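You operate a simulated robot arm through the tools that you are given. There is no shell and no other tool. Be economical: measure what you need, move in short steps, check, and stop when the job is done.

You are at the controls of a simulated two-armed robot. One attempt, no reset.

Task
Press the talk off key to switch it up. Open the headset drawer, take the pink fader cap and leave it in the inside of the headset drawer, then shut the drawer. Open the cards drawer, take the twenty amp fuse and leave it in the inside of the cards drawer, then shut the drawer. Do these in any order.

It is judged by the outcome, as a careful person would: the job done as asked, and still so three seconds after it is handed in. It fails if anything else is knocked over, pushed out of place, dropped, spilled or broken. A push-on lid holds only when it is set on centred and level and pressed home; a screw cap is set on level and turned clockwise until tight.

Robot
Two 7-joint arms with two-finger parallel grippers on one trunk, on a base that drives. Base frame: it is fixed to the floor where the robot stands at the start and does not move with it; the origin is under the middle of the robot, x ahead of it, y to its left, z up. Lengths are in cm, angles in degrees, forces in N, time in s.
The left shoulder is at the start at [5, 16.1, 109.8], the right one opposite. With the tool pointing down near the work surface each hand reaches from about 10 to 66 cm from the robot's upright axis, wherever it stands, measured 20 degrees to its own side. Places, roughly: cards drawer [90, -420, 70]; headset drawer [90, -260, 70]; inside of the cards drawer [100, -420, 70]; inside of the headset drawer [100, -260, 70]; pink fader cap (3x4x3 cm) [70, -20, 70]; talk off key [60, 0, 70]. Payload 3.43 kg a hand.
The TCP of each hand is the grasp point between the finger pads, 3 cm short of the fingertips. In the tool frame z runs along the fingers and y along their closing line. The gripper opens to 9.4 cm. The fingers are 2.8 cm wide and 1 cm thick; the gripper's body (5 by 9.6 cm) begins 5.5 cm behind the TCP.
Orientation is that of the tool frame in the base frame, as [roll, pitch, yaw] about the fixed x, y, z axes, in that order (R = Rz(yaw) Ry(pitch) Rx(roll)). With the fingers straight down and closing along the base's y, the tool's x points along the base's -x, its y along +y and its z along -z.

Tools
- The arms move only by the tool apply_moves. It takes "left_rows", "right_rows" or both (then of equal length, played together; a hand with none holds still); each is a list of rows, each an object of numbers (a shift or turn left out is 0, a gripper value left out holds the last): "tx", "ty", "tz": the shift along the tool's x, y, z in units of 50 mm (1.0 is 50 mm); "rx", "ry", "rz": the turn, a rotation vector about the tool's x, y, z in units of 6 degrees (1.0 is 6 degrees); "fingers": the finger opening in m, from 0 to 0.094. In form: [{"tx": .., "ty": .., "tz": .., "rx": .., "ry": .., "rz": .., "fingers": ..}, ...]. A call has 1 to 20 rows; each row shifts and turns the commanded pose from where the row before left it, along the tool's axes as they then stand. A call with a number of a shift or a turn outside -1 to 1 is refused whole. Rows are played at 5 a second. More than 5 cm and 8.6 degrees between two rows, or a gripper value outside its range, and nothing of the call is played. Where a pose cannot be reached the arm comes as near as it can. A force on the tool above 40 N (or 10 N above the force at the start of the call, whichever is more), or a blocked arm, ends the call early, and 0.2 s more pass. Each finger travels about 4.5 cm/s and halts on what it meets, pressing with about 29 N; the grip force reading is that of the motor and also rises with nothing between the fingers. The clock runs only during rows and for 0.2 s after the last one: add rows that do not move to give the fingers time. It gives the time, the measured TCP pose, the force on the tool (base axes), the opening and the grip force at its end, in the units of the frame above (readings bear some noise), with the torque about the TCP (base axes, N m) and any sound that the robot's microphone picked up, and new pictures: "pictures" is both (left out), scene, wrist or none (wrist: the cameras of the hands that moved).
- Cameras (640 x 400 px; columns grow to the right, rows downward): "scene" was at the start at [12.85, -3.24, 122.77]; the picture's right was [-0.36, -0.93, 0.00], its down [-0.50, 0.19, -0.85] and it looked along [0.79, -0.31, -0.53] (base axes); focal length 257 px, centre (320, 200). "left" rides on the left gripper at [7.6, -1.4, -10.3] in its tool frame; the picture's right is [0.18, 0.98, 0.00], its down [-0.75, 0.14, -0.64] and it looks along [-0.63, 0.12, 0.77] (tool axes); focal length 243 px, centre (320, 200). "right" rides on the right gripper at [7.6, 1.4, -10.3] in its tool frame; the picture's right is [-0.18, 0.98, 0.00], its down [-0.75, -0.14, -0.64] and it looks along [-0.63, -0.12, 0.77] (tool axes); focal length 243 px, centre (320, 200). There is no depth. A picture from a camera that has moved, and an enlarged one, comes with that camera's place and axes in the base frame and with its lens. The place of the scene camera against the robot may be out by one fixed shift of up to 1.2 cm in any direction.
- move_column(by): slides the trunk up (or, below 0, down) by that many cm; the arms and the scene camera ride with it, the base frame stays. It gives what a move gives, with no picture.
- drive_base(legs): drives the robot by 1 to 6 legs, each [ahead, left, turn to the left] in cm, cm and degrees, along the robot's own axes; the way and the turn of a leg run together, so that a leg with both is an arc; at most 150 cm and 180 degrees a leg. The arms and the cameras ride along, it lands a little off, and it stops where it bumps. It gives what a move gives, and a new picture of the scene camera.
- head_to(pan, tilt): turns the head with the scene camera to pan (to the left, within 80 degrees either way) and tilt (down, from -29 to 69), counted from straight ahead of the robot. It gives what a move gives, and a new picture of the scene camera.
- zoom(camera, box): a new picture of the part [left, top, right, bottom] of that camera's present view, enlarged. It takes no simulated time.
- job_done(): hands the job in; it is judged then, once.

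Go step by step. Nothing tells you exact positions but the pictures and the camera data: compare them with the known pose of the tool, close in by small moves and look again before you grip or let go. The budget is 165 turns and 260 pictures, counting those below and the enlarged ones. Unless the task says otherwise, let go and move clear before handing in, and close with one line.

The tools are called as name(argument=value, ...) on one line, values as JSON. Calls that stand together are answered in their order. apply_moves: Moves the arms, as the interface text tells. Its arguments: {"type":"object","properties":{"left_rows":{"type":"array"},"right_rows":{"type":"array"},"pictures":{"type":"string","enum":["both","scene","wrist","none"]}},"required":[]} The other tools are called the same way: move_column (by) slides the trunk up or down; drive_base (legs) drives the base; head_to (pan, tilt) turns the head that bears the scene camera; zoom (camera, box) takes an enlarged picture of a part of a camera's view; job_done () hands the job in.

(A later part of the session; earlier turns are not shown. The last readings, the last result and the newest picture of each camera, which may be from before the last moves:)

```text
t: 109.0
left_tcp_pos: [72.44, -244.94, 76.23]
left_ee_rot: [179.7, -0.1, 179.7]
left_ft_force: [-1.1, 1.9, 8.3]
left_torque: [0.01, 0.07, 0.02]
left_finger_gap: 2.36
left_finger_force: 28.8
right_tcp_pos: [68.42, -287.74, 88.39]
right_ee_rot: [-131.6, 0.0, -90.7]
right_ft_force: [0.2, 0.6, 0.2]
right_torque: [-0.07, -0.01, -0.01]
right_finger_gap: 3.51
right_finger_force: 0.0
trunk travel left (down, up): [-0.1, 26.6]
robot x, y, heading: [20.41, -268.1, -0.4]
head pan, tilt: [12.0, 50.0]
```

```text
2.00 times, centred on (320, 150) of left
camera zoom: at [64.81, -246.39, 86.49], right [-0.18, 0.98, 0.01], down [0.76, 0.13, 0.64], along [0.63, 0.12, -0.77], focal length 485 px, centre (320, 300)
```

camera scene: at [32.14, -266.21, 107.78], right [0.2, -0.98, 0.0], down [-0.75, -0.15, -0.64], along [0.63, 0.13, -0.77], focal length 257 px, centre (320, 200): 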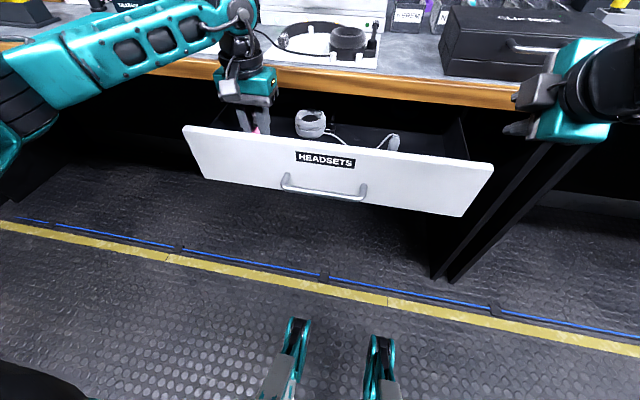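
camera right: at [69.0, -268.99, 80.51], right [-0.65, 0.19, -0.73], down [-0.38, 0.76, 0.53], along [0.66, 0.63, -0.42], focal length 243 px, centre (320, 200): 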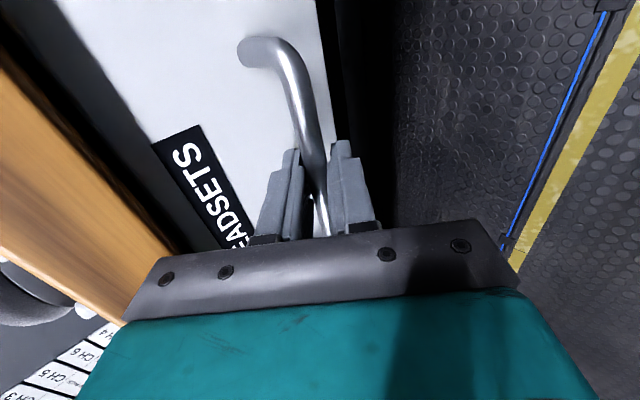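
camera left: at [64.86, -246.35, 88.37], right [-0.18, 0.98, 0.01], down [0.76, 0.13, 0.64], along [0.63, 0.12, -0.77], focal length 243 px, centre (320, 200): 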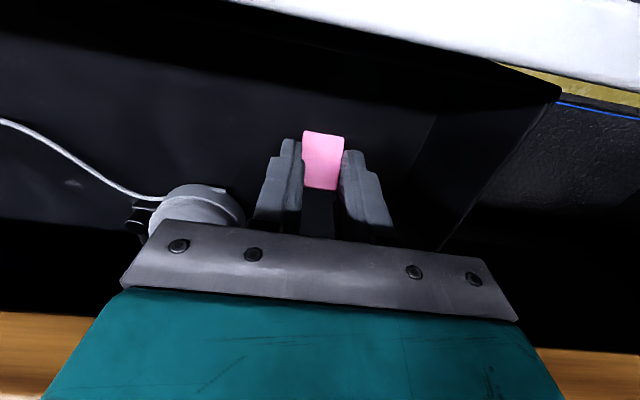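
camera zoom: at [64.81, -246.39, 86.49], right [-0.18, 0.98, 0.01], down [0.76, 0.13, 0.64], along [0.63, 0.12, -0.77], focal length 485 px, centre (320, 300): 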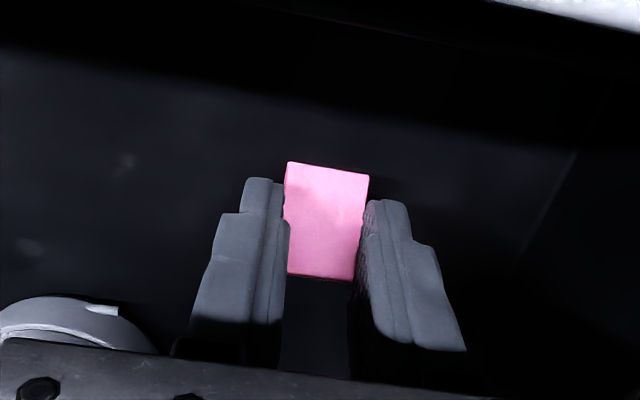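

Contact with the drawer floor. I open the fingers gently and rise.

apply_moves(left_rows=[{"fingers": 0.028}, {"fingers": 0.04}, {}, {}, {"tz": -0.3}, {"tz": -0.6}, {"tz": -0.7}, {"tz": -0.7}, {}])

```text
t: 111.0
left_tcp_pos: [72.55, -245.16, 87.62]
left_ee_rot: [179.6, -0.4, 179.6]
left_ft_force: [0.2, -0.1, 0.9]
left_torque: [-0.01, 0.02, -0.02]
left_finger_gap: 3.98
left_finger_force: 0.1
right_tcp_pos: [68.77, -287.69, 88.27]
right_ee_rot: [-131.8, -0.1, -90.7]
right_ft_force: [0.1, -0.2, 0.9]
right_torque: [0.05, 0.0, 0.01]
right_finger_gap: 3.52
right_finger_force: 0.0
trunk travel left (down, up): [-0.1, 26.6]
robot x, y, heading: [20.11, -267.45, -0.5]
head pan, tilt: [12.0, 50.0]
camera scene: at [32.13, -266.21, 107.78], right [0.2, -0.98, 0.0], down [-0.75, -0.15, -0.64], along [0.63, 0.13, -0.77], focal length 257 px, centre (320, 200)
camera left: at [64.92, -246.47, 97.92], right [-0.18, 0.98, 0.01], down [0.76, 0.13, 0.64], along [0.63, 0.12, -0.77], focal length 243 px, centre (320, 200)
```

scene: 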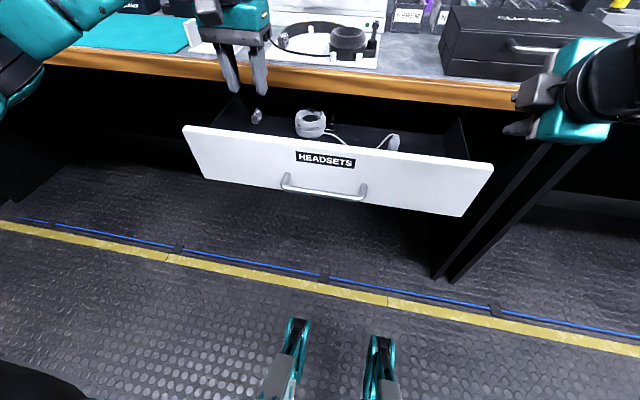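
left: 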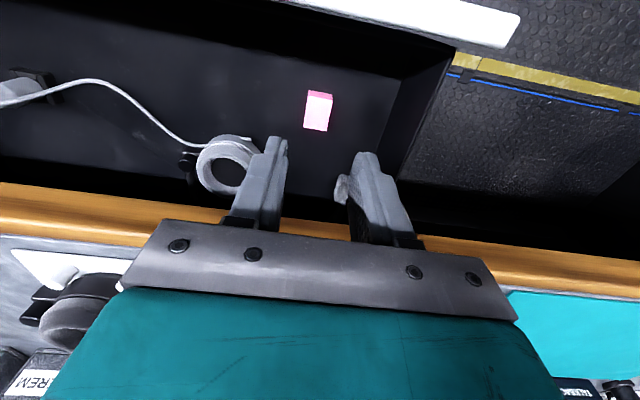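

The pink cap lies on the drawer floor. I retract the left hand, close the right fingers, and reposition to push the drawer front shut.

apply_moves(left_rows=[{"tz": -0.6, "tx": 0.5}, {"tx": 0.8}, {"tx": 0.8}, {"tx": 0.8}, {"tx": 0.8}], right_rows=[{"tz": -0.6, "fingers": 0}, {"tz": -0.6}, {}, {}, {}], pictures="none")

drive_base(legs=[[-10, 0, 0], [0, 28, 0]])

```text
t: 112.2
left_tcp_pos: [54.09, -244.97, 90.67]
left_ee_rot: [179.7, -0.3, 179.8]
left_ft_force: [-0.7, -0.5, 0.3]
left_torque: [-0.02, 0.04, 0.0]
left_finger_gap: 4.01
left_finger_force: 0.0
right_tcp_pos: [64.23, -287.58, 92.33]
right_ee_rot: [-131.7, -0.1, -90.8]
right_ft_force: [-0.6, 0.0, 0.8]
right_torque: [0.01, 0.02, 0.0]
right_finger_gap: 0.02
right_finger_force: 29.2
trunk travel left (down, up): [-0.1, 26.6]
robot x, y, heading: [20.17, -267.65, -0.5]
head pan, tilt: [12.0, 50.0]
```

```text
t: 116.0
left_tcp_pos: [44.4, -216.57, 90.82]
left_ee_rot: [179.7, -0.4, 179.8]
left_ft_force: [-0.2, 0.6, 1.4]
left_torque: [0.04, 0.0, 0.0]
left_finger_gap: 3.96
left_finger_force: 0.2
right_tcp_pos: [54.52, -259.31, 92.27]
right_ee_rot: [-131.6, -0.1, -90.5]
right_ft_force: [1.0, 0.3, -1.3]
right_torque: [0.01, 0.03, 0.0]
right_finger_gap: 0.01
right_finger_force: 28.7
trunk travel left (down, up): [-0.1, 26.6]
robot x, y, heading: [10.52, -239.44, -0.6]
head pan, tilt: [12.0, 50.0]
camera scene: at [22.47, -237.87, 107.78], right [0.2, -0.98, 0.0], down [-0.75, -0.15, -0.64], along [0.63, 0.13, -0.77], focal length 257 px, centre (320, 200)
```

scene: 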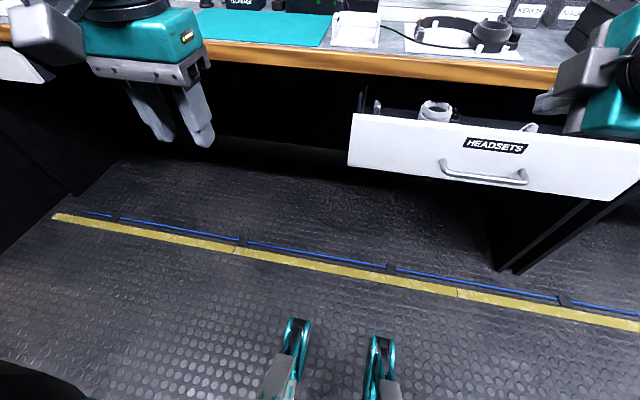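

apply_moves(right_rows=[{"ty": 0.64, "tz": 0.57}, {"ty": 0.64, "tz": 0.57}, {"ty": 0.64, "tz": 0.57}, {}], pictures="scene")

drive_base(legs=[[18, 0, 0]])

```text
t: 117.0
left_tcp_pos: [44.35, -216.61, 90.72]
left_ee_rot: [179.7, -0.3, 179.8]
left_ft_force: [-0.5, 0.7, 0.5]
left_torque: [0.04, 0.01, 0.02]
left_finger_gap: 3.99
left_finger_force: 0.0
right_tcp_pos: [54.54, -259.28, 79.41]
right_ee_rot: [-131.6, 0.0, -90.7]
right_ft_force: [-0.1, -0.2, -0.8]
right_torque: [-0.04, 0.03, 0.03]
right_finger_gap: 0.03
right_finger_force: 28.7
trunk travel left (down, up): [-0.1, 26.6]
robot x, y, heading: [10.28, -239.58, -0.6]
head pan, tilt: [12.0, 50.0]
camera scene: at [22.48, -237.88, 107.78], right [0.2, -0.98, 0.0], down [-0.75, -0.15, -0.64], along [0.63, 0.13, -0.77], focal length 257 px, centre (320, 200)
```

scene: 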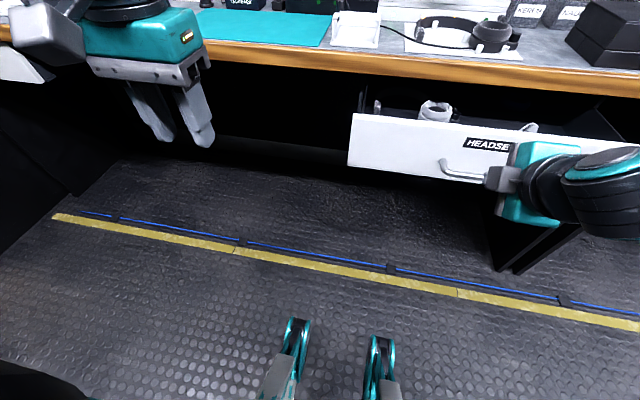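

```text
t: 118.5
left_tcp_pos: [62.19, -216.84, 90.7]
left_ee_rot: [179.7, -0.3, 179.7]
left_ft_force: [0.8, -0.2, 0.5]
left_torque: [0.02, -0.01, -0.01]
left_finger_gap: 4.01
left_finger_force: 0.1
right_tcp_pos: [72.41, -259.41, 79.35]
right_ee_rot: [-131.6, -0.1, -90.7]
right_ft_force: [-0.8, 0.1, 0.0]
right_torque: [0.03, 0.01, 0.0]
right_finger_gap: 0.01
right_finger_force: 28.6
trunk travel left (down, up): [-0.1, 26.6]
robot x, y, heading: [28.02, -239.8, -0.6]
head pan, tilt: [12.0, 50.0]
camera scene: at [40.37, -238.03, 107.78], right [0.2, -0.98, 0.0], down [-0.75, -0.15, -0.64], along [0.63, 0.13, -0.77], focal length 257 px, centre (320, 200)
```

scene: 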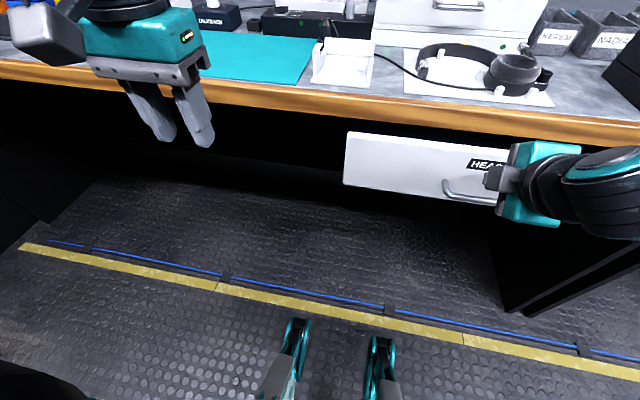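

The drawer is being pushed in straight. Continue 6 cm, then a last bit.

drive_base(legs=[[5.5, 0, 0]])

drive_base(legs=[[2.5, 0, 0]])

```text
t: 119.5
left_tcp_pos: [67.64, -216.88, 90.71]
left_ee_rot: [179.7, -0.3, 179.7]
left_ft_force: [-0.8, -0.5, -0.3]
left_torque: [0.0, -0.02, -0.01]
left_finger_gap: 4.02
left_finger_force: 0.1
right_tcp_pos: [77.91, -259.5, 79.44]
right_ee_rot: [-131.7, -0.1, -90.7]
right_ft_force: [0.3, 0.3, 0.9]
right_torque: [-0.02, -0.01, -0.01]
right_finger_gap: 0.01
right_finger_force: 29.2
trunk travel left (down, up): [-0.1, 26.6]
robot x, y, heading: [33.65, -239.66, -0.7]
head pan, tilt: [12.0, 50.0]
camera scene: at [45.87, -238.08, 107.78], right [0.2, -0.98, 0.0], down [-0.75, -0.15, -0.64], along [0.63, 0.13, -0.77], focal length 257 px, centre (320, 200)
```

scene: 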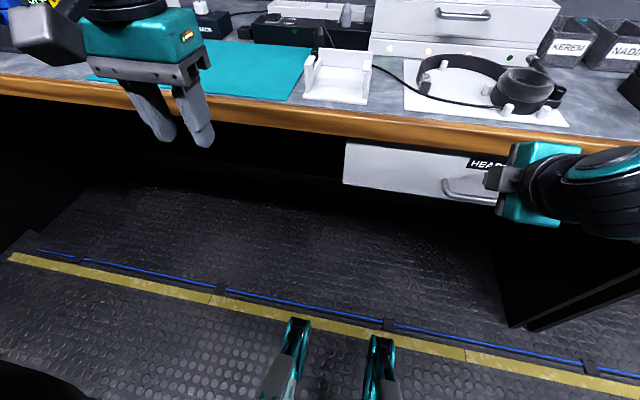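

```text
t: 120.3
left_tcp_pos: [68.78, -217.02, 90.68]
left_ee_rot: [179.8, -0.2, 179.7]
left_ft_force: [-0.9, 0.0, -0.5]
left_torque: [-0.02, -0.02, 0.01]
left_finger_gap: 4.01
left_finger_force: 0.1
right_tcp_pos: [78.45, -259.54, 79.51]
right_ee_rot: [-131.8, -0.1, -90.7]
right_ft_force: [-8.9, -3.4, 8.1]
right_torque: [0.07, -0.13, 0.04]
right_finger_gap: 0.0
right_finger_force: 28.6
trunk travel left (down, up): [-0.1, 26.6]
robot x, y, heading: [35.46, -239.39, -0.5]
head pan, tilt: [12.0, 50.0]
stopped in leg 1: the force on the tool passed its limit at 60 N (the readings are from after the stop); the commanded pose is now the measured one
camera scene: at [46.82, -238.11, 107.79], right [0.2, -0.98, 0.0], down [-0.75, -0.15, -0.64], along [0.63, 0.13, -0.77], focal length 257 px, centre (320, 200)
```

scene: 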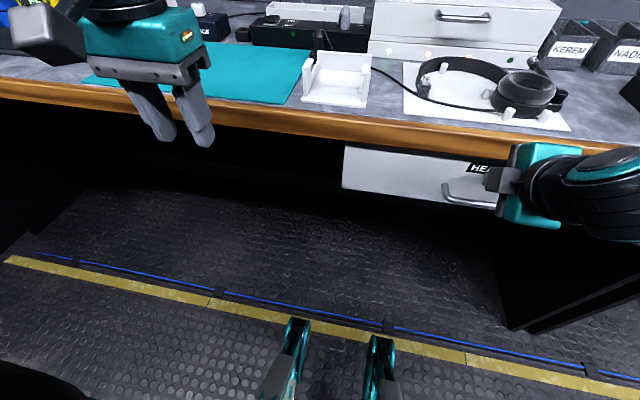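

The push ended in firm contact. I back off and check that the drawer is flush.

drive_base(legs=[[-35, 0, 0]])

head_to(pan=-15, tilt=25)

zoom(camera="scene", box=[180, 60, 480, 240])

```text
t: 122.6
left_tcp_pos: [33.79, -216.63, 90.78]
left_ee_rot: [179.8, -0.4, 179.7]
left_ft_force: [0.2, 0.2, -0.2]
left_torque: [0.03, -0.06, -0.02]
left_finger_gap: 3.98
left_finger_force: 0.0
right_tcp_pos: [43.5, -259.15, 79.34]
right_ee_rot: [-131.9, 0.0, -90.6]
right_ft_force: [-0.4, 0.4, 0.5]
right_torque: [-0.02, -0.02, 0.0]
right_finger_gap: 0.0
right_finger_force: 29.3
trunk travel left (down, up): [-0.1, 26.6]
robot x, y, heading: [-0.24, -239.4, -0.4]
head pan, tilt: [12.0, 50.0]
camera scene: at [11.87, -237.78, 107.79], right [0.2, -0.98, 0.0], down [-0.75, -0.15, -0.64], along [0.63, 0.13, -0.77], focal length 257 px, centre (320, 200)
```

scene: 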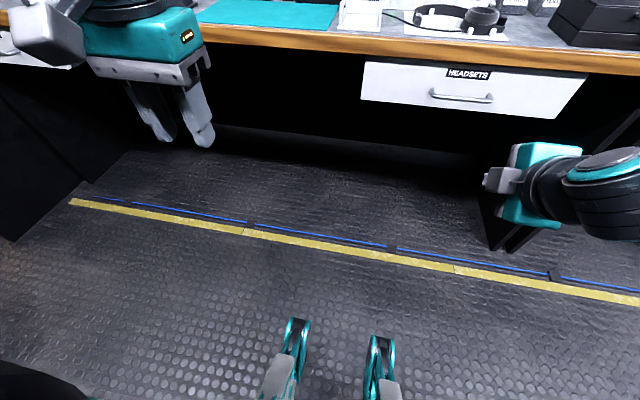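

```text
t: 123.5
left_tcp_pos: [33.65, -216.52, 90.67]
left_ee_rot: [179.7, -0.3, 179.6]
left_ft_force: [-0.1, -1.0, -0.6]
left_torque: [0.06, 0.02, 0.0]
left_finger_gap: 3.98
left_finger_force: 0.1
right_tcp_pos: [43.59, -259.15, 79.46]
right_ee_rot: [-131.9, 0.0, -90.7]
right_ft_force: [-0.8, 0.6, -0.6]
right_torque: [-0.02, -0.01, -0.02]
right_finger_gap: 0.01
right_finger_force: 29.1
trunk travel left (down, up): [-0.1, 26.6]
robot x, y, heading: [-0.03, -239.18, -0.4]
head pan, tilt: [-15.0, 25.0]
camera scene: at [13.21, -241.77, 111.53], right [-0.27, -0.96, 0.0], down [-0.41, 0.11, -0.91], along [0.87, -0.24, -0.42], focal length 257 px, centre (320, 200)
```

scene: 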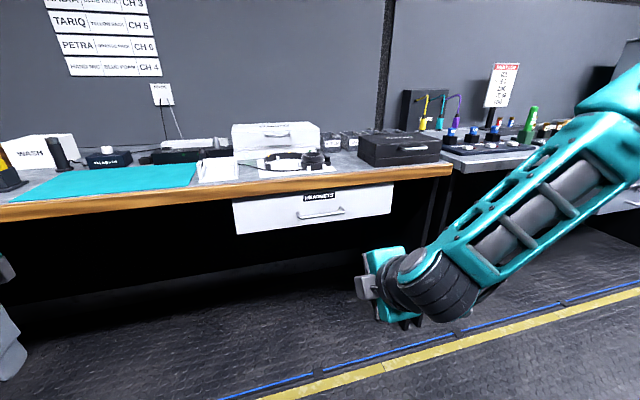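

```text
2.13 times, centred on (330, 150) of scene
camera zoom: at [13.21, -241.77, 111.53], right [-0.27, -0.96, 0.0], down [-0.41, 0.11, -0.91], along [0.87, -0.24, -0.42], focal length 548 px, centre (299, 307)
```

zoom: 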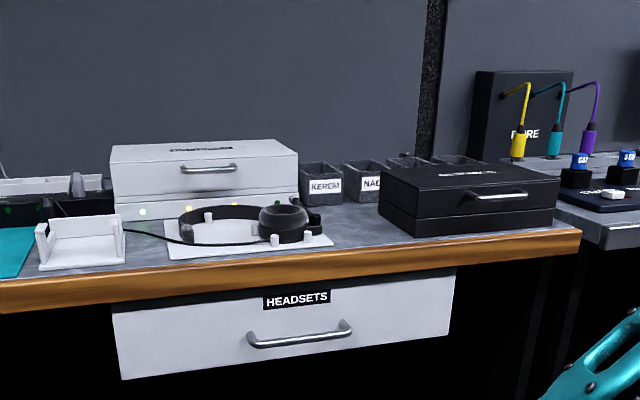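

The drawer is flush and the bar is back at its original place. Now back to the desk for the fuse: raise the right hand, then drive to y≈-53 and in.

apply_moves(right_rows=[{"ty": -0.6, "tz": -0.53}, {"ty": -0.6, "tz": -0.53}, {"ty": -0.6, "tz": -0.53}, {}], pictures="none")

drive_base(legs=[[0, 93, 0], [0, 93, 0], [18, 0, 0]])

head_to(pan=8, tilt=45)

```text
t: 124.5
left_tcp_pos: [33.75, -216.64, 90.69]
left_ee_rot: [179.7, -0.2, 179.6]
left_ft_force: [-0.3, -0.1, 0.6]
left_torque: [0.03, 0.02, 0.02]
left_finger_gap: 4.01
left_finger_force: 0.0
right_tcp_pos: [43.69, -259.23, 91.44]
right_ee_rot: [-132.0, -0.1, -90.7]
right_ft_force: [-0.3, -0.6, 0.0]
right_torque: [0.03, 0.03, 0.02]
right_finger_gap: 0.0
right_finger_force: 29.0
trunk travel left (down, up): [-0.1, 26.6]
robot x, y, heading: [0.31, -239.23, -0.7]
head pan, tilt: [-15.0, 25.0]
```

```text
t: 142.2
left_tcp_pos: [54.95, -31.4, 90.7]
left_ee_rot: [179.7, -0.3, 179.0]
left_ft_force: [0.1, 0.6, -0.2]
left_torque: [-0.01, 0.0, -0.04]
left_finger_gap: 4.0
left_finger_force: 0.1
right_tcp_pos: [64.55, -74.08, 91.62]
right_ee_rot: [-131.9, 0.0, -91.4]
right_ft_force: [0.4, -0.8, 0.5]
right_torque: [0.03, -0.01, 0.0]
right_finger_gap: 0.02
right_finger_force: 28.9
trunk travel left (down, up): [-0.1, 26.6]
robot x, y, heading: [20.63, -53.63, -1.0]
head pan, tilt: [-15.0, 25.0]
camera scene: at [34.15, -56.33, 111.53], right [-0.28, -0.96, 0.0], down [-0.41, 0.12, -0.91], along [0.87, -0.25, -0.42], focal length 257 px, centre (320, 200)
```

scene: 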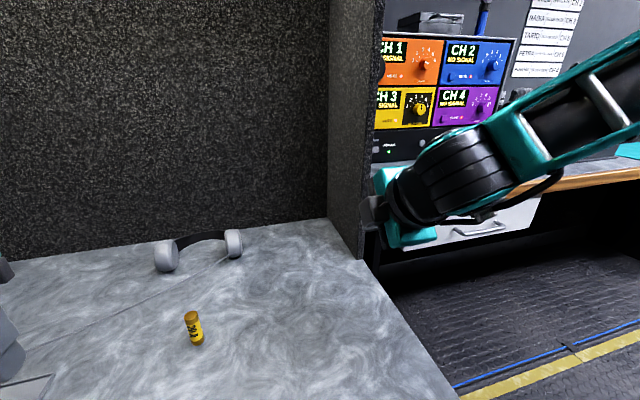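

```text
t: 143.1
left_tcp_pos: [54.94, -31.54, 90.81]
left_ee_rot: [179.7, -0.4, 178.9]
left_ft_force: [-0.1, -0.5, 0.7]
left_torque: [-0.02, -0.05, 0.0]
left_finger_gap: 4.02
left_finger_force: 0.1
right_tcp_pos: [64.32, -74.0, 91.47]
right_ee_rot: [-131.9, 0.0, -91.5]
right_ft_force: [0.0, 0.1, 0.0]
right_torque: [-0.02, 0.0, 0.0]
right_finger_gap: 0.0
right_finger_force: 28.8
trunk travel left (down, up): [-0.1, 26.6]
robot x, y, heading: [21.07, -53.77, -1.6]
head pan, tilt: [8.0, 45.0]
camera scene: at [33.37, -52.8, 108.48], right [0.12, -0.99, 0.0], down [-0.7, -0.08, -0.71], along [0.7, 0.08, -0.71], focal length 257 px, centre (320, 200)
```

scene: 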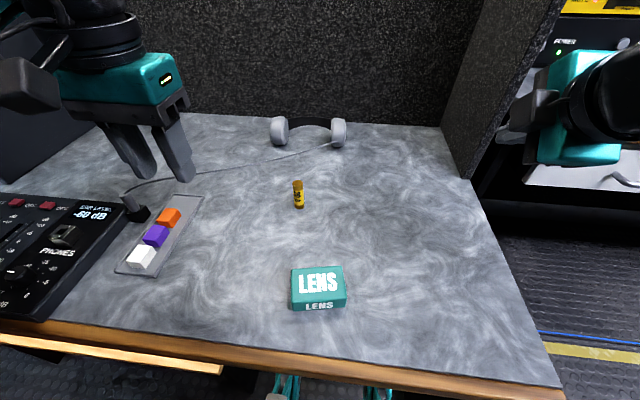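

The fuse stands near [68.5, -44.4]. I bring the left hand close for a look.

apply_moves(left_rows=[{"tx": -0.25, "ty": -0.65, "tz": 0.15}, {"tx": -0.25, "ty": -0.65, "tz": 0.15}, {"tx": -0.25, "ty": -0.65, "tz": 0.15}, {"tx": -0.25, "ty": -0.65, "tz": 0.15}, {}])

```text
t: 144.3
left_tcp_pos: [59.61, -44.42, 87.54]
left_ee_rot: [179.9, -0.4, 179.0]
left_ft_force: [0.1, 0.3, 0.0]
left_torque: [0.0, 0.02, 0.02]
left_finger_gap: 4.0
left_finger_force: 0.1
right_tcp_pos: [64.55, -74.04, 91.56]
right_ee_rot: [-131.9, 0.0, -91.4]
right_ft_force: [-0.4, 0.5, -0.5]
right_torque: [0.04, 0.03, 0.02]
right_finger_gap: 0.02
right_finger_force: 29.0
trunk travel left (down, up): [-0.1, 26.6]
robot x, y, heading: [20.71, -53.82, -1.2]
head pan, tilt: [8.0, 45.0]
camera scene: at [33.37, -52.8, 108.48], right [0.12, -0.99, 0.0], down [-0.7, -0.08, -0.71], along [0.7, 0.08, -0.71], focal length 257 px, centre (320, 200)
camera left: at [52.13, -45.86, 97.85], right [-0.17, 0.99, 0.01], down [0.76, 0.13, 0.64], along [0.63, 0.11, -0.77], focal length 243 px, centre (320, 200)
```

scene: 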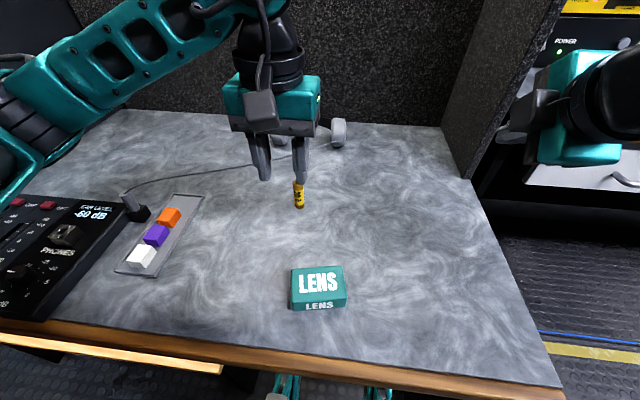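
left: 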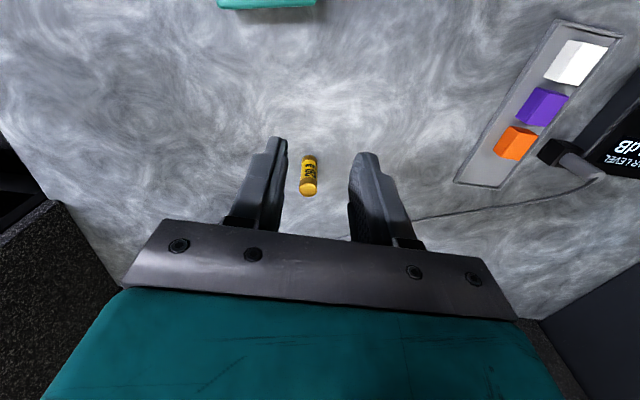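

Fuse centre ≈[68.15, -44.45], top z≈76.5. I hover right above it.

apply_moves(left_rows=[{"tx": -0.57, "tz": 0.3}, {"tx": -0.57, "tz": 0.3}, {"tx": -0.57, "tz": 0.3}, {}])

zoom(camera="scene", box=[230, 110, 370, 230])

```text
t: 145.3
left_tcp_pos: [68.34, -44.67, 83.12]
left_ee_rot: [179.7, -0.3, 178.9]
left_ft_force: [0.2, -0.7, -0.8]
left_torque: [0.0, 0.02, -0.01]
left_finger_gap: 3.97
left_finger_force: 0.1
right_tcp_pos: [64.44, -74.05, 91.47]
right_ee_rot: [-131.9, 0.1, -91.3]
right_ft_force: [0.6, -1.5, 0.0]
right_torque: [-0.02, -0.01, 0.0]
right_finger_gap: 0.0
right_finger_force: 28.3
trunk travel left (down, up): [-0.1, 26.6]
robot x, y, heading: [20.79, -53.71, -1.1]
head pan, tilt: [8.0, 45.0]
camera scene: at [33.37, -52.8, 108.48], right [0.12, -0.99, 0.0], down [-0.7, -0.08, -0.71], along [0.7, 0.08, -0.71], focal length 257 px, centre (320, 200)
camera left: at [60.76, -45.99, 93.27], right [-0.17, 0.99, 0.01], down [0.76, 0.12, 0.64], along [0.63, 0.11, -0.77], focal length 243 px, centre (320, 200)
```

scene: 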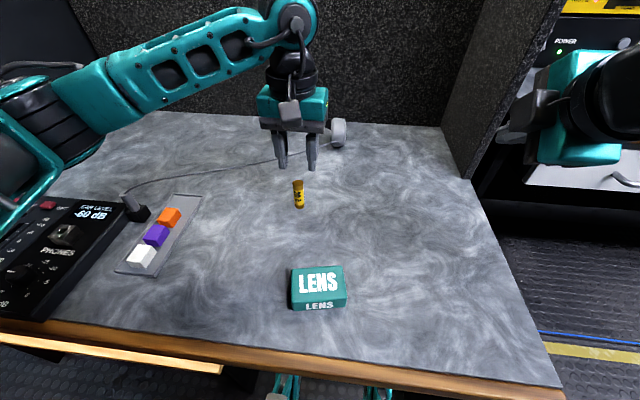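
left: 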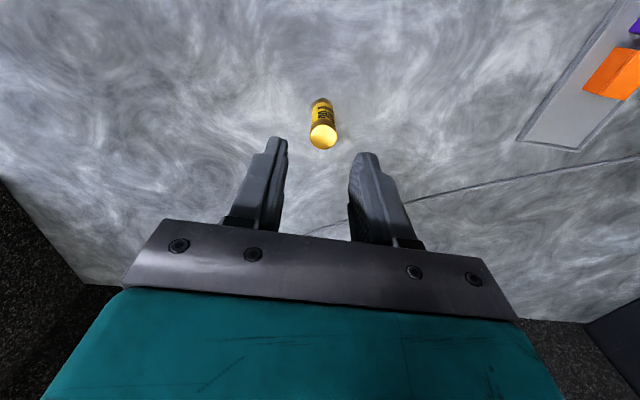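

```text
3.33 times, centred on (300, 170) of scene
camera zoom: at [33.37, -52.8, 108.48], right [0.12, -0.99, 0.0], down [-0.7, -0.08, -0.71], along [0.7, 0.08, -0.71], focal length 856 px, centre (387, 300)
```

zoom: 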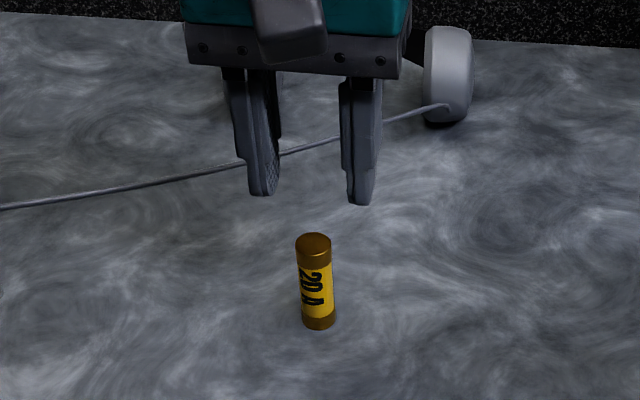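

Aligned within 3 mm. Correct and descend around the fuse.

apply_moves(left_rows=[{"tx": -0.05, "ty": 0.05, "tz": 0.3}, {"tz": 0.4}, {"tz": 0.4}, {"tz": 0.4}, {"tz": 0.3}, {}])

zoom(camera="left", box=[220, 80, 420, 220])

```text
t: 146.7
left_tcp_pos: [68.52, -44.39, 74.01]
left_ee_rot: [179.7, -0.3, 178.9]
left_ft_force: [0.3, -0.5, -0.5]
left_torque: [0.04, 0.04, -0.01]
left_finger_gap: 3.99
left_finger_force: 0.0
right_tcp_pos: [64.38, -74.06, 91.34]
right_ee_rot: [-132.0, 0.0, -91.4]
right_ft_force: [0.1, 0.3, 0.8]
right_torque: [-0.02, 0.0, 0.01]
right_finger_gap: 0.0
right_finger_force: 29.3
trunk travel left (down, up): [-0.1, 26.6]
robot x, y, heading: [20.61, -53.84, -1.0]
head pan, tilt: [8.0, 45.0]
camera scene: at [33.37, -52.8, 108.48], right [0.12, -0.99, 0.0], down [-0.7, -0.08, -0.71], along [0.7, 0.08, -0.71], focal length 257 px, centre (320, 200)
camera left: at [60.95, -45.68, 84.22], right [-0.17, 0.99, 0.01], down [0.76, 0.13, 0.64], along [0.63, 0.11, -0.77], focal length 243 px, centre (320, 200)
```

scene: 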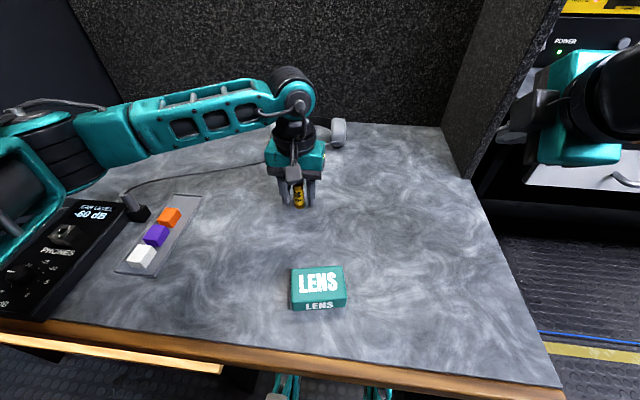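
left: 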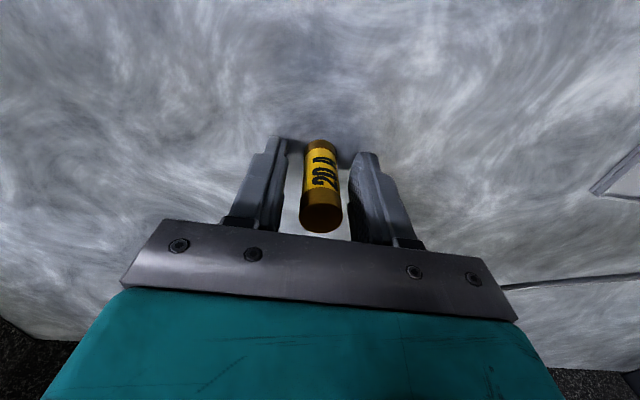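

```text
2.86 times, centred on (320, 150) of left
camera zoom: at [60.95, -45.68, 84.22], right [-0.17, 0.99, 0.01], down [0.76, 0.13, 0.64], along [0.63, 0.11, -0.77], focal length 693 px, centre (320, 343)
```

zoom: 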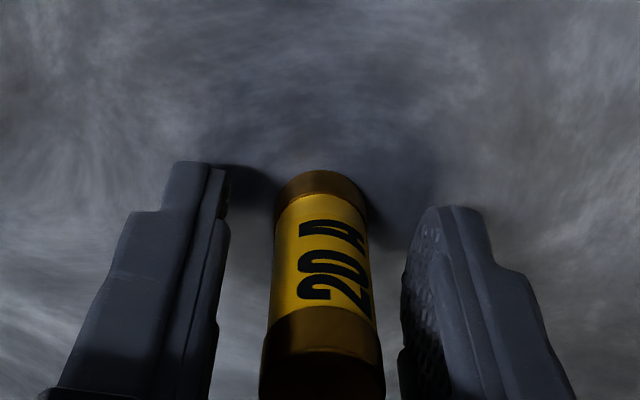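

Fuse is centred between the fingers. Close, then lift.

apply_moves(left_rows=[{"fingers": 0.03}, {"fingers": 0.02}, {"fingers": 0.01}, {}, {}, {"tz": -0.3}, {"tz": -0.7}, {"tz": -0.7}, {"tz": -0.7}, {"tz": -0.7}, {}])

```text
t: 149.1
left_tcp_pos: [68.66, -44.35, 89.62]
left_ee_rot: [179.8, -0.3, 179.0]
left_ft_force: [-0.5, 0.1, -0.7]
left_torque: [0.01, 0.02, 0.01]
left_finger_gap: 2.01
left_finger_force: 28.6
right_tcp_pos: [64.41, -74.15, 91.45]
right_ee_rot: [-131.9, 0.0, -91.4]
right_ft_force: [0.6, -0.8, 0.0]
right_torque: [-0.02, 0.01, -0.01]
right_finger_gap: 0.0
right_finger_force: 29.2
trunk travel left (down, up): [-0.1, 26.6]
robot x, y, heading: [20.96, -53.44, -1.0]
head pan, tilt: [8.0, 45.0]
camera scene: at [33.36, -52.8, 108.48], right [0.12, -0.99, 0.0], down [-0.7, -0.08, -0.71], along [0.7, 0.08, -0.71], focal length 257 px, centre (320, 200)
camera left: at [61.01, -45.7, 99.81], right [-0.17, 0.99, 0.01], down [0.76, 0.12, 0.64], along [0.63, 0.11, -0.77], focal length 243 px, centre (320, 200)
```

scene: 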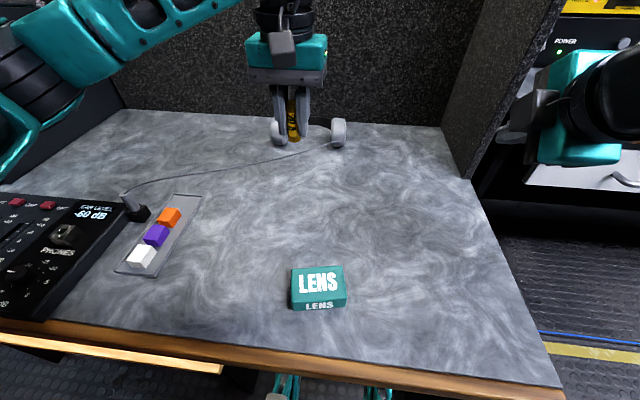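
left: 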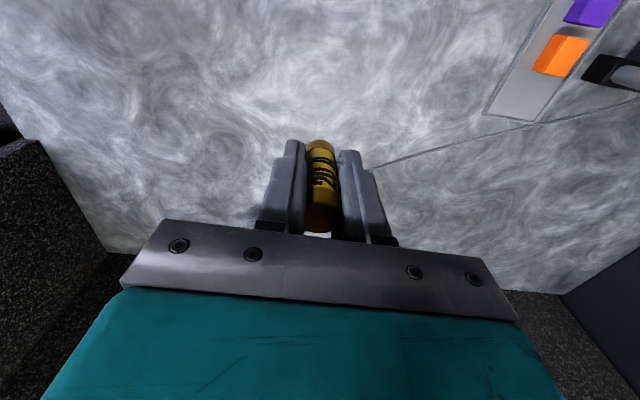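

Fuse held firmly. I retract the left hand, back out, and drive to the cards drawer.

apply_moves(left_rows=[{"tx": 0.8}, {"tx": 0.8}, {"tx": 0.8}, {"tx": 0.8, "ty": 0.4}, {"tx": 0.5, "ty": 0.6}, {"ty": 0.8}], pictures="none")

drive_base(legs=[[-21, 0, 1.1], [0, -115, 0], [0, -115, 0], [0, -115, 0]])

head_to(pan=-10, tilt=30)

```text
t: 150.5
left_tcp_pos: [50.12, -34.99, 89.67]
left_ee_rot: [179.6, -0.3, 179.1]
left_ft_force: [-0.3, -0.7, -0.3]
left_torque: [0.01, 0.02, -0.01]
left_finger_gap: 2.01
left_finger_force: 28.7
right_tcp_pos: [64.39, -74.14, 91.46]
right_ee_rot: [-132.0, -0.2, -91.4]
right_ft_force: [0.8, 0.3, 0.7]
right_torque: [0.01, 0.03, -0.02]
right_finger_gap: 0.0
right_finger_force: 29.4
trunk travel left (down, up): [-0.1, 26.6]
robot x, y, heading: [20.71, -53.89, -1.3]
head pan, tilt: [8.0, 45.0]
```

```text
t: 182.0
left_tcp_pos: [32.18, -379.31, 89.72]
left_ee_rot: [179.7, -0.3, -178.7]
left_ft_force: [0.6, 0.6, 0.4]
left_torque: [-0.01, 0.01, -0.04]
left_finger_gap: 2.0
left_finger_force: 29.1
right_tcp_pos: [47.77, -417.8, 91.38]
right_ee_rot: [-131.9, 0.0, -89.2]
right_ft_force: [0.0, -0.3, 0.6]
right_torque: [-0.01, 0.05, 0.01]
right_finger_gap: 0.03
right_finger_force: 28.9
trunk travel left (down, up): [-0.1, 26.6]
robot x, y, heading: [3.3, -399.18, 1.3]
head pan, tilt: [8.0, 45.0]
camera scene: at [15.95, -397.75, 108.48], right [0.16, -0.99, 0.0], down [-0.7, -0.11, -0.71], along [0.7, 0.11, -0.71], focal length 257 px, centre (320, 200)
```

scene: 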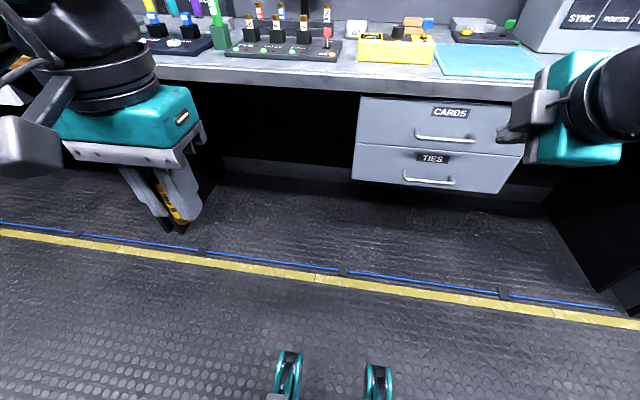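

```text
t: 182.8
left_tcp_pos: [32.12, -379.35, 89.63]
left_ee_rot: [179.7, -0.3, -178.8]
left_ft_force: [-0.5, 0.6, -0.3]
left_torque: [-0.01, 0.03, -0.01]
left_finger_gap: 2.01
left_finger_force: 29.3
right_tcp_pos: [47.83, -417.79, 91.43]
right_ee_rot: [-131.9, 0.0, -89.2]
right_ft_force: [-0.6, 0.2, -0.7]
right_torque: [0.01, 0.01, 0.0]
right_finger_gap: 0.0
right_finger_force: 29.3
trunk travel left (down, up): [-0.1, 26.6]
robot x, y, heading: [3.53, -399.29, 1.0]
head pan, tilt: [-10.0, 30.0]
camera scene: at [16.86, -400.43, 110.73], right [-0.15, -0.99, 0.0], down [-0.49, 0.08, -0.87], along [0.86, -0.13, -0.5], focal length 257 px, centre (320, 200)
```

scene: 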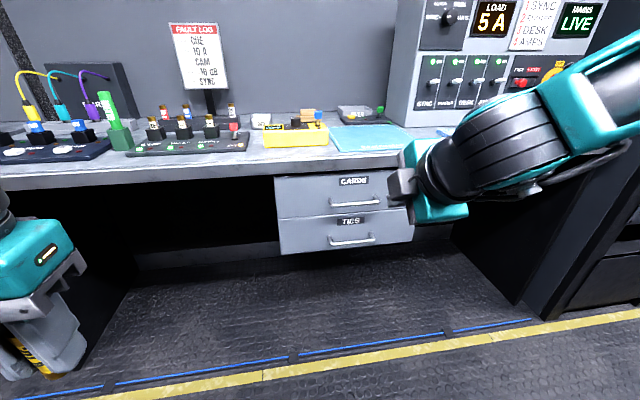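

The CARDS drawer is the upper one; its bar is around y≈-420.5, z≈72. I straighten the heading, lower the right hand somewhat and drive closer.

apply_moves(right_rows=[{"ty": 0.6, "tz": 0.53, "fingers": 0.04}, {"ty": 0.6, "tz": 0.53}, {"ty": 0.6, "tz": 0.53}, {}], pictures="none")

drive_base(legs=[[0, -2.5, -1.1], [20, 0, 0]])

zoom(camera="right", box=[0, 0, 640, 400])

```text
t: 183.8
left_tcp_pos: [32.1, -379.33, 89.64]
left_ee_rot: [179.7, -0.2, -178.8]
left_ft_force: [0.8, 0.7, -0.3]
left_torque: [-0.01, 0.02, 0.01]
left_finger_gap: 2.01
left_finger_force: 29.7
right_tcp_pos: [47.76, -417.77, 79.26]
right_ee_rot: [-131.9, 0.0, -89.2]
right_ft_force: [0.3, -0.8, 0.0]
right_torque: [-0.03, 0.0, -0.01]
right_finger_gap: 4.0
right_finger_force: 0.2
trunk travel left (down, up): [-0.1, 26.6]
robot x, y, heading: [3.55, -399.12, 1.1]
head pan, tilt: [-10.0, 30.0]
```

```text
t: 185.9
left_tcp_pos: [52.44, -382.48, 89.72]
left_ee_rot: [179.7, -0.2, 179.9]
left_ft_force: [0.6, 0.2, -0.9]
left_torque: [0.0, -0.03, -0.04]
left_finger_gap: 2.0
left_finger_force: 28.7
right_tcp_pos: [67.3, -421.34, 79.35]
right_ee_rot: [-131.9, 0.0, -90.3]
right_ft_force: [0.5, 0.2, 0.6]
right_torque: [-0.01, 0.0, -0.01]
right_finger_gap: 4.02
right_finger_force: 0.1
trunk travel left (down, up): [-0.1, 26.6]
robot x, y, heading: [23.2, -401.72, -0.0]
head pan, tilt: [-10.0, 30.0]
camera scene: at [36.76, -403.24, 110.73], right [-0.18, -0.98, 0.0], down [-0.49, 0.09, -0.87], along [0.85, -0.15, -0.5], focal length 257 px, centre (320, 200)
```

scene: 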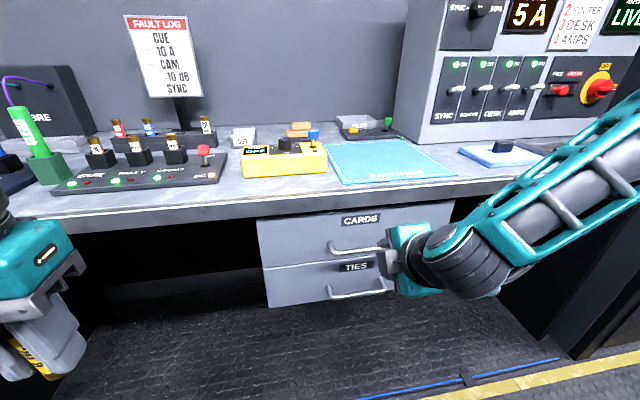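

```text
1.00 times, centred on (320, 200) of right (not enlarged: the box is as wide or as high as the picture)
camera zoom: at [58.66, -428.88, 85.12], right [-0.66, 0.19, -0.73], down [-0.38, 0.76, 0.53], along [0.65, 0.63, -0.42], focal length 243 px, centre (320, 200)
```

zoom: 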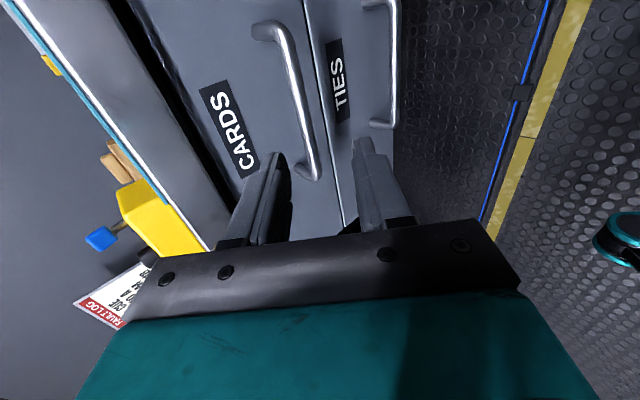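

Bar estimated at about [79, -420, 71.2]. I drive 6 cm more and align the fingers just short of the bar.

drive_base(legs=[[6, 0, 0]])

apply_moves(right_rows=[{"ty": 0.4, "fingers": 0.032}, {"tz": 0.3}, {"tz": 0.3}, {}], pictures="wrist")

zoom(camera="right", box=[220, 20, 420, 220])

```text
t: 186.9
left_tcp_pos: [58.48, -382.42, 89.53]
left_ee_rot: [179.7, -0.3, -180.0]
left_ft_force: [0.7, 0.5, -0.3]
left_torque: [0.0, -0.02, 0.0]
left_finger_gap: 1.97
left_finger_force: 29.2
right_tcp_pos: [73.19, -421.28, 79.33]
right_ee_rot: [-132.0, 0.0, -90.5]
right_ft_force: [1.1, 0.0, 0.8]
right_torque: [0.0, -0.02, -0.03]
right_finger_gap: 4.02
right_finger_force: 0.1
trunk travel left (down, up): [-0.1, 26.6]
robot x, y, heading: [29.03, -401.81, 0.3]
head pan, tilt: [-10.0, 30.0]
camera scene: at [42.7, -403.26, 110.73], right [-0.18, -0.98, 0.0], down [-0.49, 0.09, -0.87], along [0.85, -0.15, -0.5], focal length 257 px, centre (320, 200)
```

scene: 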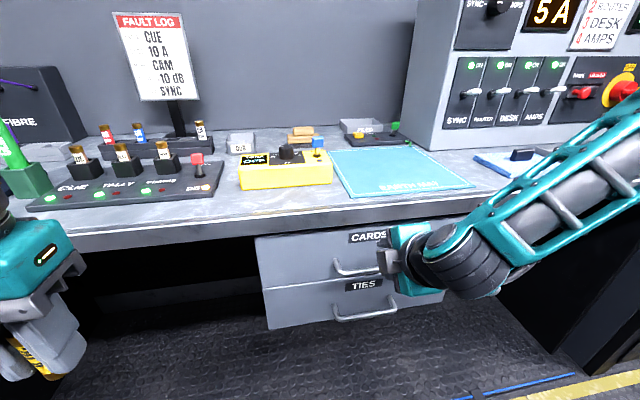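

```text
t: 187.9
left_tcp_pos: [58.32, -382.51, 89.7]
left_ee_rot: [179.7, -0.3, -179.9]
left_ft_force: [0.5, -0.4, -1.0]
left_torque: [0.01, 0.0, -0.02]
left_finger_gap: 2.01
left_finger_force: 28.6
right_tcp_pos: [74.13, -421.25, 75.81]
right_ee_rot: [-131.9, 0.0, -90.3]
right_ft_force: [0.3, -0.3, 0.4]
right_torque: [0.01, 0.03, 0.03]
right_finger_gap: 3.21
right_finger_force: 0.1
trunk travel left (down, up): [-0.1, 26.6]
robot x, y, heading: [29.08, -401.55, -0.3]
head pan, tilt: [-10.0, 30.0]
camera right: at [65.51, -428.93, 81.56], right [-0.66, 0.19, -0.73], down [-0.38, 0.76, 0.53], along [0.65, 0.63, -0.42], focal length 243 px, centre (320, 200)
```

right: 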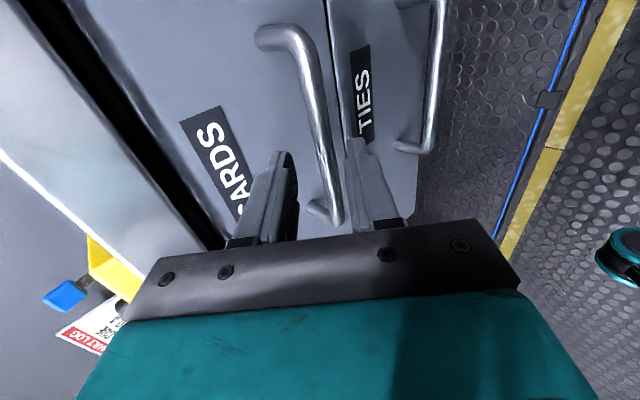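

```text
2.00 times, centred on (320, 120) of right
camera zoom: at [65.51, -428.93, 81.56], right [-0.66, 0.19, -0.73], down [-0.38, 0.76, 0.53], along [0.65, 0.63, -0.42], focal length 485 px, centre (320, 360)
```

zoom: 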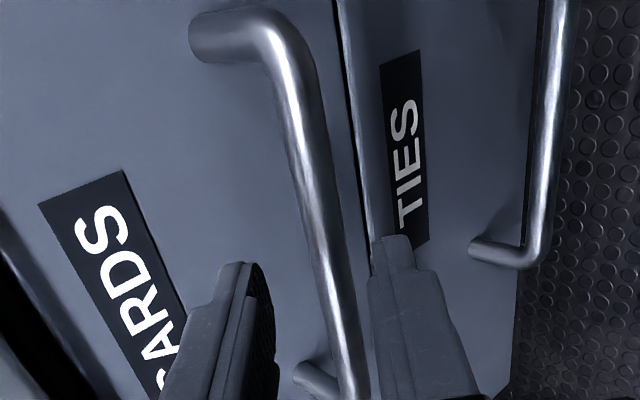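

The bar is nearly centred. I shift 3 mm, advance 4 cm and close.

apply_moves(right_rows=[{"ty": 0.06, "tz": 0.1}, {"tz": 0.25}, {"tz": 0.25}, {"tz": 0.2}, {}], pictures="wrist")

apply_moves(right_rows=[{"fingers": 0.02}, {"fingers": 0.005}, {}, {}], pictures="wrist")

```text
t: 189.1
left_tcp_pos: [58.43, -382.39, 89.69]
left_ee_rot: [179.7, -0.3, 179.9]
left_ft_force: [-0.2, 0.8, -1.2]
left_torque: [-0.01, -0.01, -0.03]
left_finger_gap: 2.01
left_finger_force: 29.3
right_tcp_pos: [76.92, -421.38, 72.92]
right_ee_rot: [-131.8, 0.1, -90.3]
right_ft_force: [-0.2, 0.2, -0.2]
right_torque: [-0.01, 0.0, 0.03]
right_finger_gap: 3.22
right_finger_force: 0.0
trunk travel left (down, up): [-0.1, 26.6]
robot x, y, heading: [29.01, -401.38, -0.1]
head pan, tilt: [-10.0, 30.0]
camera right: at [68.27, -428.91, 78.65], right [-0.66, 0.19, -0.73], down [-0.38, 0.76, 0.53], along [0.65, 0.63, -0.42], focal length 243 px, centre (320, 200)
```

right: 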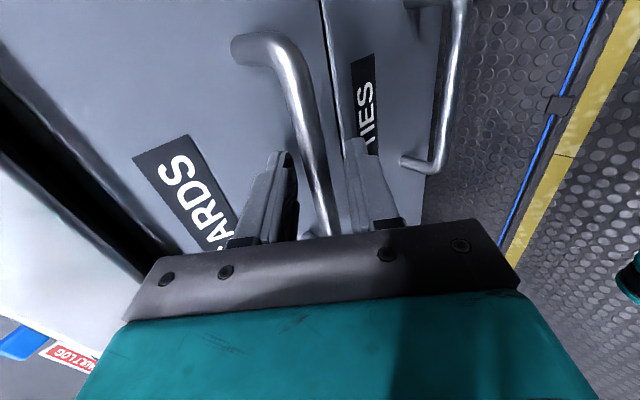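

```text
t: 190.1
left_tcp_pos: [58.48, -382.47, 89.6]
left_ee_rot: [179.8, -0.3, 180.0]
left_ft_force: [-0.4, -0.3, -0.6]
left_torque: [0.02, -0.01, 0.0]
left_finger_gap: 1.99
left_finger_force: 28.8
right_tcp_pos: [76.89, -421.24, 72.97]
right_ee_rot: [-131.8, -0.1, -90.3]
right_ft_force: [0.2, -2.7, 7.4]
right_torque: [-0.41, -0.03, 0.55]
right_finger_gap: 1.29
right_finger_force: 45.2
trunk travel left (down, up): [-0.1, 26.6]
robot x, y, heading: [29.23, -401.68, 0.0]
head pan, tilt: [-10.0, 30.0]
camera right: at [68.28, -428.92, 78.74], right [-0.65, 0.19, -0.73], down [-0.38, 0.76, 0.53], along [0.65, 0.63, -0.42], focal length 243 px, centre (320, 200)
```

right: 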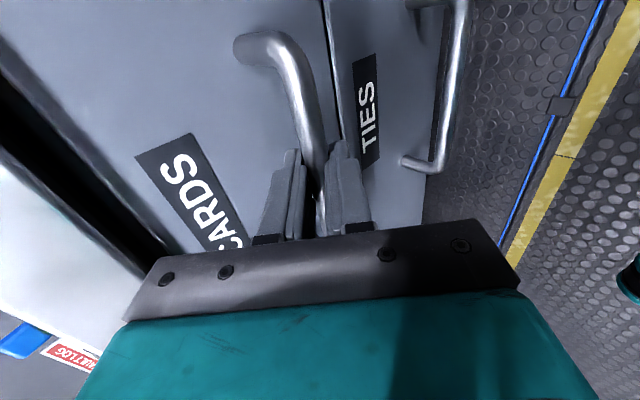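

Gripped (1.29 cm). I pull the drawer open 18 cm by driving back.

drive_base(legs=[[-18, 0, 0]])

apply_moves(right_rows=[{"fingers": 0.035}, {}, {"tz": -0.5}, {"tz": -0.7}, {"tz": -0.7}, {"ty": -0.5, "tz": -0.5}, {"ty": -0.5, "tz": -0.5}, {"ty": -0.3, "tz": -0.3}], pictures="scene")

```text
t: 191.6
left_tcp_pos: [40.45, -382.5, 89.69]
left_ee_rot: [179.8, -0.2, -180.0]
left_ft_force: [1.0, 0.4, -0.7]
left_torque: [0.01, 0.0, -0.01]
left_finger_gap: 2.01
left_finger_force: 28.9
right_tcp_pos: [58.85, -421.18, 73.06]
right_ee_rot: [-131.9, 0.0, -90.3]
right_ft_force: [0.4, -6.5, 13.6]
right_torque: [-0.54, -0.07, 1.01]
right_finger_gap: 1.27
right_finger_force: 44.9
trunk travel left (down, up): [-0.1, 26.6]
robot x, y, heading: [11.16, -401.57, -0.3]
head pan, tilt: [-10.0, 30.0]
camera scene: at [24.67, -403.22, 110.76], right [-0.18, -0.98, 0.0], down [-0.49, 0.09, -0.87], along [0.85, -0.15, -0.5], focal length 257 px, centre (320, 200)
```

scene: 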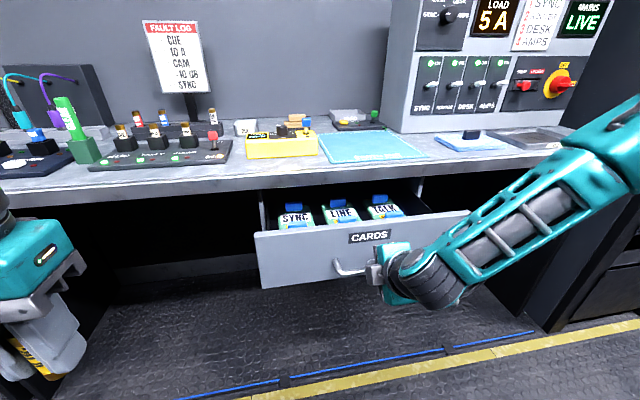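

```text
t: 193.4
left_tcp_pos: [40.5, -382.42, 89.64]
left_ee_rot: [179.7, -0.3, 180.0]
left_ft_force: [-0.2, -0.1, -1.3]
left_torque: [0.0, -0.01, 0.02]
left_finger_gap: 1.99
left_finger_force: 29.0
right_tcp_pos: [52.32, -421.12, 88.38]
right_ee_rot: [-131.9, -0.2, -90.4]
right_ft_force: [-0.1, -0.3, 0.4]
right_torque: [0.01, 0.05, -0.03]
right_finger_gap: 3.54
right_finger_force: 0.1
right hand out of reach, approached as far as the arm can: row 6
trunk travel left (down, up): [-0.1, 26.6]
robot x, y, heading: [11.21, -401.6, -0.2]
head pan, tilt: [-10.0, 30.0]
camera scene: at [24.75, -403.22, 110.74], right [-0.18, -0.98, 0.0], down [-0.49, 0.09, -0.87], along [0.85, -0.15, -0.5], focal length 257 px, centre (320, 200)
```

scene: 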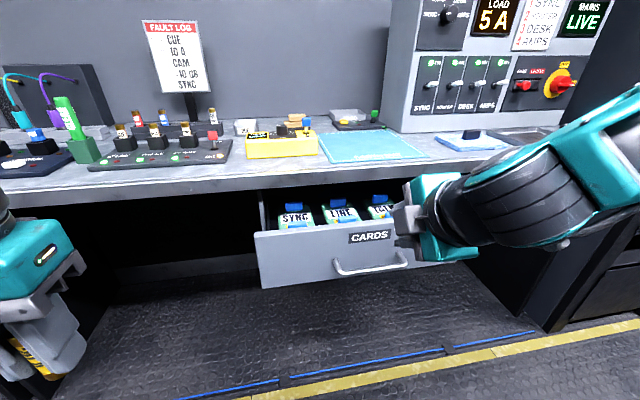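

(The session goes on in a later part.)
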